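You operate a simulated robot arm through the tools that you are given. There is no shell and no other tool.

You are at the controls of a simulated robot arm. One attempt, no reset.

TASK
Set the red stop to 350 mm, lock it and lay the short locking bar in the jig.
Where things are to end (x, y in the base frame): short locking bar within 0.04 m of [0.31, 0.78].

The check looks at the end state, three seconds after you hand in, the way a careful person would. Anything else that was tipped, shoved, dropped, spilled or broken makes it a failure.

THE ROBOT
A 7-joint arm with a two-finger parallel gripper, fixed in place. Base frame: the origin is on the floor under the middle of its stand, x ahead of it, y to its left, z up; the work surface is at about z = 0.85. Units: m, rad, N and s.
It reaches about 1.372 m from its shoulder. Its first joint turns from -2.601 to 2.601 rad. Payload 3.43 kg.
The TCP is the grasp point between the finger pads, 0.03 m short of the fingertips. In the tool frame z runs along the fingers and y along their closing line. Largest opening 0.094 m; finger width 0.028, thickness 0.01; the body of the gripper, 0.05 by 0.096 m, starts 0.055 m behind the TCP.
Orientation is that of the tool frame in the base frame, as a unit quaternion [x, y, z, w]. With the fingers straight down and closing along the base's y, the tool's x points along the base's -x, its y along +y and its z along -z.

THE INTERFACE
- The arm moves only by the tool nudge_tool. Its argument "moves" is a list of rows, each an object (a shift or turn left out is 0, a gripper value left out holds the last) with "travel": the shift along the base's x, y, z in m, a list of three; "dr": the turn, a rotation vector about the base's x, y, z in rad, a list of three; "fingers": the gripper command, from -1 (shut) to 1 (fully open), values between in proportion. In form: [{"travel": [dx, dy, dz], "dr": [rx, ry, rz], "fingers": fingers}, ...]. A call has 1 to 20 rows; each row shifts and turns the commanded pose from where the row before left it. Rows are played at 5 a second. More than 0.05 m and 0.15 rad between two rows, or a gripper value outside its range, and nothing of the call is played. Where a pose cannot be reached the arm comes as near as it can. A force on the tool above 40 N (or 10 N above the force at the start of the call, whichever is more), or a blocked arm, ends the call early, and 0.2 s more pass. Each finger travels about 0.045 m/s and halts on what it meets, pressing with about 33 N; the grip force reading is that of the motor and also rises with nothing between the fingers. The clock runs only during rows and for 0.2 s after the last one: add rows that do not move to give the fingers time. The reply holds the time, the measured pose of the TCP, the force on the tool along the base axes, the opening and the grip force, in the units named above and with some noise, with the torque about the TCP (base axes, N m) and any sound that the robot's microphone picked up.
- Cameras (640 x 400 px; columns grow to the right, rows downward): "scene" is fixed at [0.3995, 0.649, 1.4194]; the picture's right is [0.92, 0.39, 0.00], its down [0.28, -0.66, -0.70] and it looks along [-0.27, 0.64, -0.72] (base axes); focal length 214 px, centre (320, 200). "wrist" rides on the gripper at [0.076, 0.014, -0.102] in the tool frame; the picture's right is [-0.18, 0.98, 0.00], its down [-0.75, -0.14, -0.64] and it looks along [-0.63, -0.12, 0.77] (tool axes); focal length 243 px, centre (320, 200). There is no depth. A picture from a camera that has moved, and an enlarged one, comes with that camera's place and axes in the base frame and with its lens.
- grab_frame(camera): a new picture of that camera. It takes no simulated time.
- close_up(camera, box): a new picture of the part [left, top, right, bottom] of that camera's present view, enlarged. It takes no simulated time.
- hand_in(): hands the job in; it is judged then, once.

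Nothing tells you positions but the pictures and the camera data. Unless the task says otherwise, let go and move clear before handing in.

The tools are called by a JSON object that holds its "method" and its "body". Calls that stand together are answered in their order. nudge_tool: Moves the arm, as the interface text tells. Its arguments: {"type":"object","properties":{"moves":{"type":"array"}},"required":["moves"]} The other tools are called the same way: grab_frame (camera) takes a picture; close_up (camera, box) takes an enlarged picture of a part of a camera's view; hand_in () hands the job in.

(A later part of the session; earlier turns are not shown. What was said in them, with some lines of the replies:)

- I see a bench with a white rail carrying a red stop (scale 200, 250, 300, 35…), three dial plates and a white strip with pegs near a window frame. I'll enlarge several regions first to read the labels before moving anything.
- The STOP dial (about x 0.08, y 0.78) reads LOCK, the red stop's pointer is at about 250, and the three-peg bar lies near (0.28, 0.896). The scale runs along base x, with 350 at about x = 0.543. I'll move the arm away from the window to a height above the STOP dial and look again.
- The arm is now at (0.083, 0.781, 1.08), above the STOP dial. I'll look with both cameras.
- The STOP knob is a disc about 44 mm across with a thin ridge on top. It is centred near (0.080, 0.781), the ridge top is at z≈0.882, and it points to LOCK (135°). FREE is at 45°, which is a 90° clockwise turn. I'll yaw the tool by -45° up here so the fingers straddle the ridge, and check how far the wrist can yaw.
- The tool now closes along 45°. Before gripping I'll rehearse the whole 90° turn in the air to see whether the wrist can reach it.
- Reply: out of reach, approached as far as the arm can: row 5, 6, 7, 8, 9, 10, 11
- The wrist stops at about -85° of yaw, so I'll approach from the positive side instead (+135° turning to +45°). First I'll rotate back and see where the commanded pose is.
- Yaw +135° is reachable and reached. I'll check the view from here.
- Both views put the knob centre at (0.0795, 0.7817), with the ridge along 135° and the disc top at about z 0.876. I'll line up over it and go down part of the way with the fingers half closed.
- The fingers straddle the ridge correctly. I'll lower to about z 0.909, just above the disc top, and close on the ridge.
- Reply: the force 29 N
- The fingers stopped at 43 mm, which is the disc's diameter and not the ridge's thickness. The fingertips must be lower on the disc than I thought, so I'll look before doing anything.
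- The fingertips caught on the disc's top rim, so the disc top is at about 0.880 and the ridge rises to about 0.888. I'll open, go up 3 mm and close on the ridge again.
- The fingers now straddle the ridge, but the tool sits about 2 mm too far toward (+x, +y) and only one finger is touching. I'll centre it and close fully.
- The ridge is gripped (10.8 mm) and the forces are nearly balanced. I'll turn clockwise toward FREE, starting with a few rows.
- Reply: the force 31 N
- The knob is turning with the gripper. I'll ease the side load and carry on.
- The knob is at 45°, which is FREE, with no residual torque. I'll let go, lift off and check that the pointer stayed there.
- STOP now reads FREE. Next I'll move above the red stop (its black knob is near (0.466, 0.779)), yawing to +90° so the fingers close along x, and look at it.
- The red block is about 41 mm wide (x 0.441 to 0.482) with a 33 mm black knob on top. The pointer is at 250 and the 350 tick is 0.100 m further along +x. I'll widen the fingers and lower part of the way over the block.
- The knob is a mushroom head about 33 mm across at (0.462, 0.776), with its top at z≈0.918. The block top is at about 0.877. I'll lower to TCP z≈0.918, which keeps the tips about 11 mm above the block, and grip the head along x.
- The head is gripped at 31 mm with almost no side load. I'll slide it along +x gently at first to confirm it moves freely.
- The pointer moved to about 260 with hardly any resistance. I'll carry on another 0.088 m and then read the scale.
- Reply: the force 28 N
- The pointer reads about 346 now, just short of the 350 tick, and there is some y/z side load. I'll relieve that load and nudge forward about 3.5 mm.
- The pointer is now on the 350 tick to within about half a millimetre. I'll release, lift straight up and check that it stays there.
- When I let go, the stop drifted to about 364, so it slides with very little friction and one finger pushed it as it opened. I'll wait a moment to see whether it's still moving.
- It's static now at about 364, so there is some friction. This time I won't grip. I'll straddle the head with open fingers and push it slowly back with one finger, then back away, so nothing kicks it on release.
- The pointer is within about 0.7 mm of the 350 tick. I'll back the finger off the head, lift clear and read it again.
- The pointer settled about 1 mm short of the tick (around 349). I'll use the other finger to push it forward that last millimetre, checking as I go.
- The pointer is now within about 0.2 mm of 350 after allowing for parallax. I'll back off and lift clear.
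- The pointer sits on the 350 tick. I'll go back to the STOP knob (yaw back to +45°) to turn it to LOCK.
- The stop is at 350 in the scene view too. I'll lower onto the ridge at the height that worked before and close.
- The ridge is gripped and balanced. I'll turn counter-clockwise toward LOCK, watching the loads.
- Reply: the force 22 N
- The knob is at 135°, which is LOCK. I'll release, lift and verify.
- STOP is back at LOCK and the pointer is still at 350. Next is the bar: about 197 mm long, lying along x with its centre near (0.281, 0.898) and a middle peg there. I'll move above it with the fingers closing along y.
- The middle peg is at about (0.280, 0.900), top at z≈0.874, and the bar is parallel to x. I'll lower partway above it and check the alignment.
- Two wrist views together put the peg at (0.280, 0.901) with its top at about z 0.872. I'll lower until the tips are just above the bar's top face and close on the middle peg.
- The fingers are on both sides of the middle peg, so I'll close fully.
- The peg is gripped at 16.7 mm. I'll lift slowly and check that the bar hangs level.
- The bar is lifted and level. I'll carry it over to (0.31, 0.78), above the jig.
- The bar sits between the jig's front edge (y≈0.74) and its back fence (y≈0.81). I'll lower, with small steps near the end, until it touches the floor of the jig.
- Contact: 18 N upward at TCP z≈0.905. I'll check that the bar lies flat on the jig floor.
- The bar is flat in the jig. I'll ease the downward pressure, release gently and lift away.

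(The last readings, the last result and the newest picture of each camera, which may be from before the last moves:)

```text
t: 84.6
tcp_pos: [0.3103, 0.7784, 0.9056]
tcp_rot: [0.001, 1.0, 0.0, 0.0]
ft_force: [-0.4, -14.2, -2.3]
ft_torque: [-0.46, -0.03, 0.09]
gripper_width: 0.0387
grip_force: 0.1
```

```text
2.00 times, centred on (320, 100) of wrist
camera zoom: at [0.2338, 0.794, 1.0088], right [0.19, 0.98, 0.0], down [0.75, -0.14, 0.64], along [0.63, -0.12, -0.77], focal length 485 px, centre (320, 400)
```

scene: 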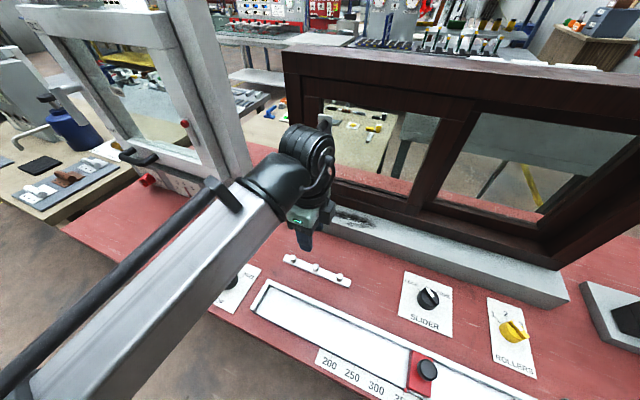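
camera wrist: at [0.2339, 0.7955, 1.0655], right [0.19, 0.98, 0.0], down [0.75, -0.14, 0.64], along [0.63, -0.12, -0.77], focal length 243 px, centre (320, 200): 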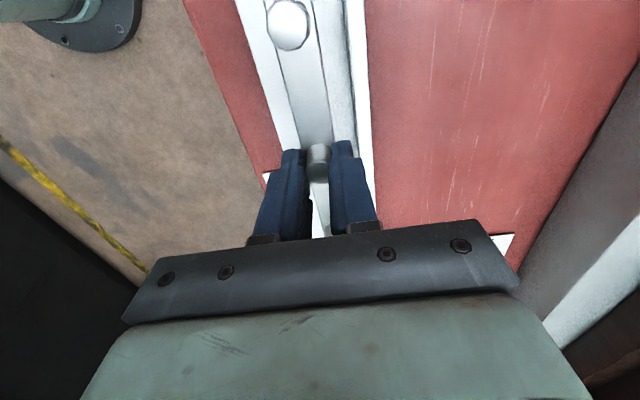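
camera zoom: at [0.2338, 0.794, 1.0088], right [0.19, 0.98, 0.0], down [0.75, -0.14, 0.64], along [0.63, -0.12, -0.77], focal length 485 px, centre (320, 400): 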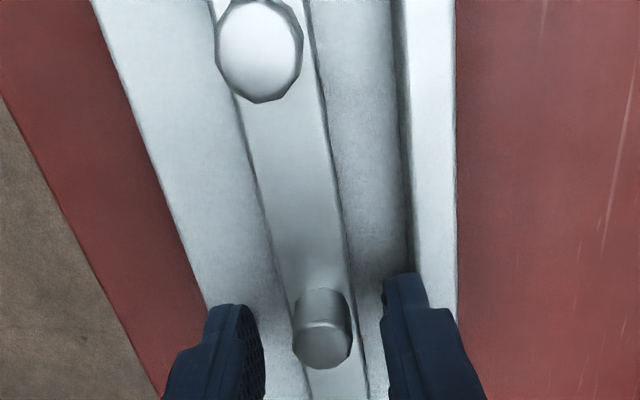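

The right finger is pressing on the back fence as it opens, so I'll close it a little to relieve that and then lift straight up.

{"method": "nudge_tool", "body": {"moves": [{"fingers": -0.35}, {"fingers": -0.35}, {}, {"travel": [0, 0, 0.005]}, {"travel": [0, 0, 0.015]}, {"travel": [0, 0, 0.025]}, {"travel": [0, 0, 0.04]}, {"travel": [0, 0, 0.04]}, {}]}}

{"method": "grab_frame", "body": {"camera": "wrist"}}

{"method": "close_up", "body": {"camera": "scene", "box": [220, 240, 440, 400]}}

```text
t: 86.6
tcp_pos: [0.3112, 0.7796, 1.03]
tcp_rot: [0.001, 1.0, 0.001, 0.0]
ft_force: [-0.7, 0.3, -1.2]
ft_torque: [-0.01, -0.01, -0.01]
gripper_width: 0.0307
grip_force: 0.1
```

```text
taken
camera wrist: at [0.2343, 0.7943, 1.1331], right [0.19, 0.98, 0.0], down [0.75, -0.14, 0.64], along [0.63, -0.12, -0.77], focal length 243 px, centre (320, 200)
```

wrist: 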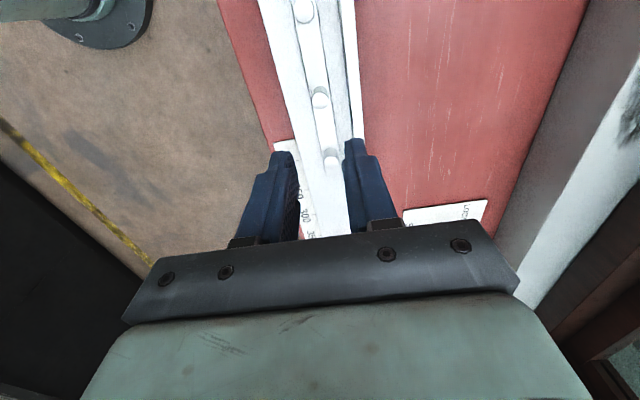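

```text
2.50 times, centred on (330, 320) of scene
camera zoom: at [0.3995, 0.649, 1.4194], right [0.92, 0.39, 0.0], down [0.28, -0.66, -0.7], along [-0.27, 0.64, -0.72], focal length 536 px, centre (295, -100)
```

zoom: 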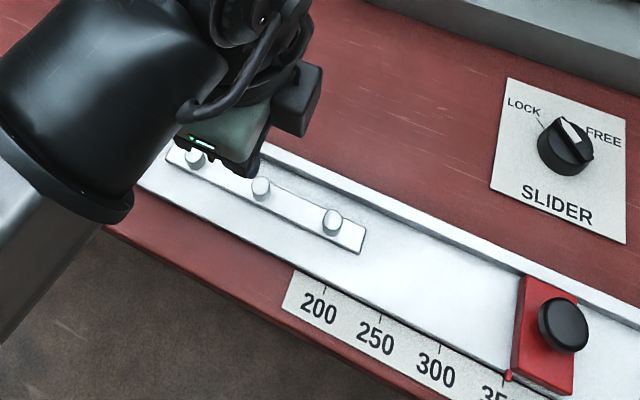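

The bar is in the jig. I'll move the arm up and out of the way for a final check of everything.

{"method": "nudge_tool", "body": {"moves": [{"travel": [0, 0, 0.04]}, {"travel": [-0.02, 0, 0.04]}, {"travel": [-0.04, 0, 0.03]}, {"travel": [-0.045, 0, 0.02]}, {"travel": [-0.045, 0, 0.02]}, {"travel": [-0.045, 0, 0.02]}, {"travel": [-0.04, 0, 0]}, {"travel": [-0.03, 0, 0]}, {}, {}]}}

{"method": "grab_frame", "body": {"camera": "scene"}}

{"method": "close_up", "body": {"camera": "scene", "box": [190, 240, 350, 360]}}

{"method": "close_up", "body": {"camera": "scene", "box": [340, 260, 540, 400]}}

```text
t: 88.8
tcp_pos: [0.0459, 0.7878, 1.1796]
tcp_rot: [0.001, 1.0, 0.005, 0.0]
ft_force: [0.1, 0.1, -0.5]
ft_torque: [-0.03, 0.01, -0.01]
gripper_width: 0.0307
grip_force: 0.1
out of reach, approached as far as the arm can: row 6, 7
```

```text
taken
```

scene: 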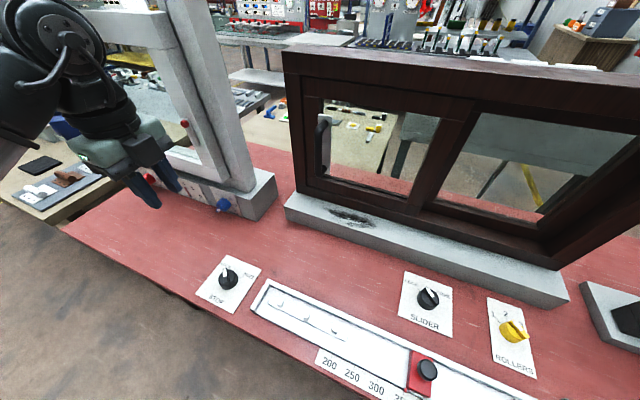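

```text
3.33 times, centred on (270, 300) of scene
camera zoom: at [0.3995, 0.649, 1.4194], right [0.92, 0.39, 0.0], down [0.28, -0.66, -0.7], along [-0.27, 0.64, -0.72], focal length 715 px, centre (487, -133)
```

zoom: 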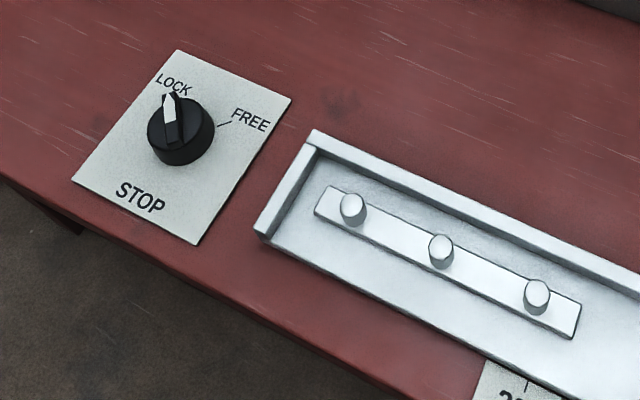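

```text
2.86 times, centred on (440, 330) of scene
camera zoom: at [0.3995, 0.649, 1.4194], right [0.92, 0.39, 0.0], down [0.28, -0.66, -0.7], along [-0.27, 0.64, -0.72], focal length 613 px, centre (-23, -171)
```

zoom: 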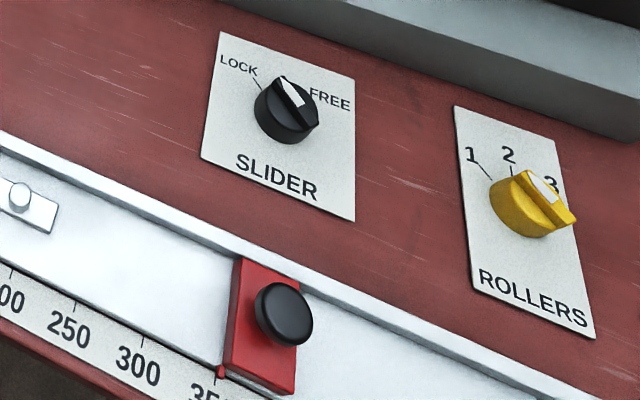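

{"method": "close_up", "body": {"camera": "scene", "box": [360, 350, 440, 400]}}

{"method": "grab_frame", "body": {"camera": "wrist"}}

```text
8.00 times, centred on (400, 375) of scene
camera zoom: at [0.3995, 0.649, 1.4194], right [0.92, 0.39, 0.0], down [0.28, -0.66, -0.7], along [-0.27, 0.64, -0.72], focal length 1716 px, centre (-320, -1200)
```

zoom: 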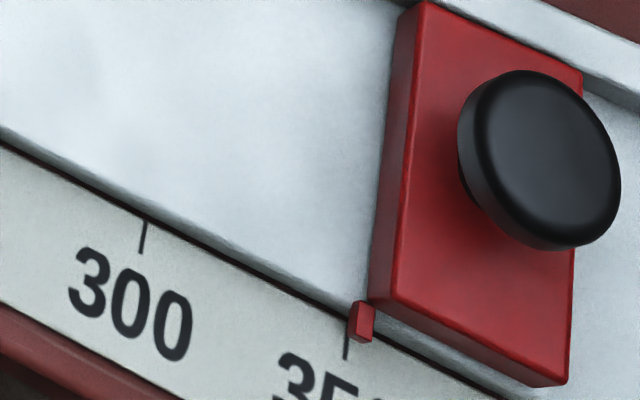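

```text
taken
camera wrist: at [-0.0309, 0.8033, 1.2833], right [0.19, 0.98, 0.01], down [0.75, -0.15, 0.64], along [0.63, -0.11, -0.77], focal length 243 px, centre (320, 200)
```

wrist: 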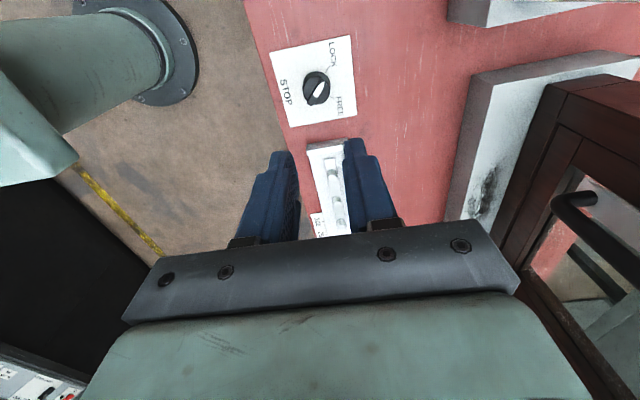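

The pointer is on the 350 tick and STOP reads LOCK. The bar lies flat in the jig at about (0.311, 0.777), SLIDER and ROLLERS haven't changed, and the arm is clear with nothing in its grip. I'm handing in the job.

{"method": "hand_in", "body": {}}

```text
The job is handed in.
```

I set the red stop to 350 mm, locked it and laid the short locking bar in the jig, then handed the job in. I haven't been told the result of the check.

- **Red stop:** the pointer is on the 350 tick, within roughly half a millimetre as far as the pictures show. The STOP knob is back at LOCK.
- **Locking bar:** it lies flat in the jig, pegs up, with its centre at about (0.311, 0.777). That is within 4 mm of the target.
- **Everything else:** SLIDER and ROLLERS are as I found them, and I saw nothing tipped or dropped. The arm was clear and holding nothing at hand-in.

- **Stop drift:** when I first let go of the stop it drifted to about 364 mm, so I pushed it back to 350 before locking.
- **Fence contact:** while I was releasing the bar, one finger pressed briefly on the jig's back fence with about 14 N. I eased it off before lifting.
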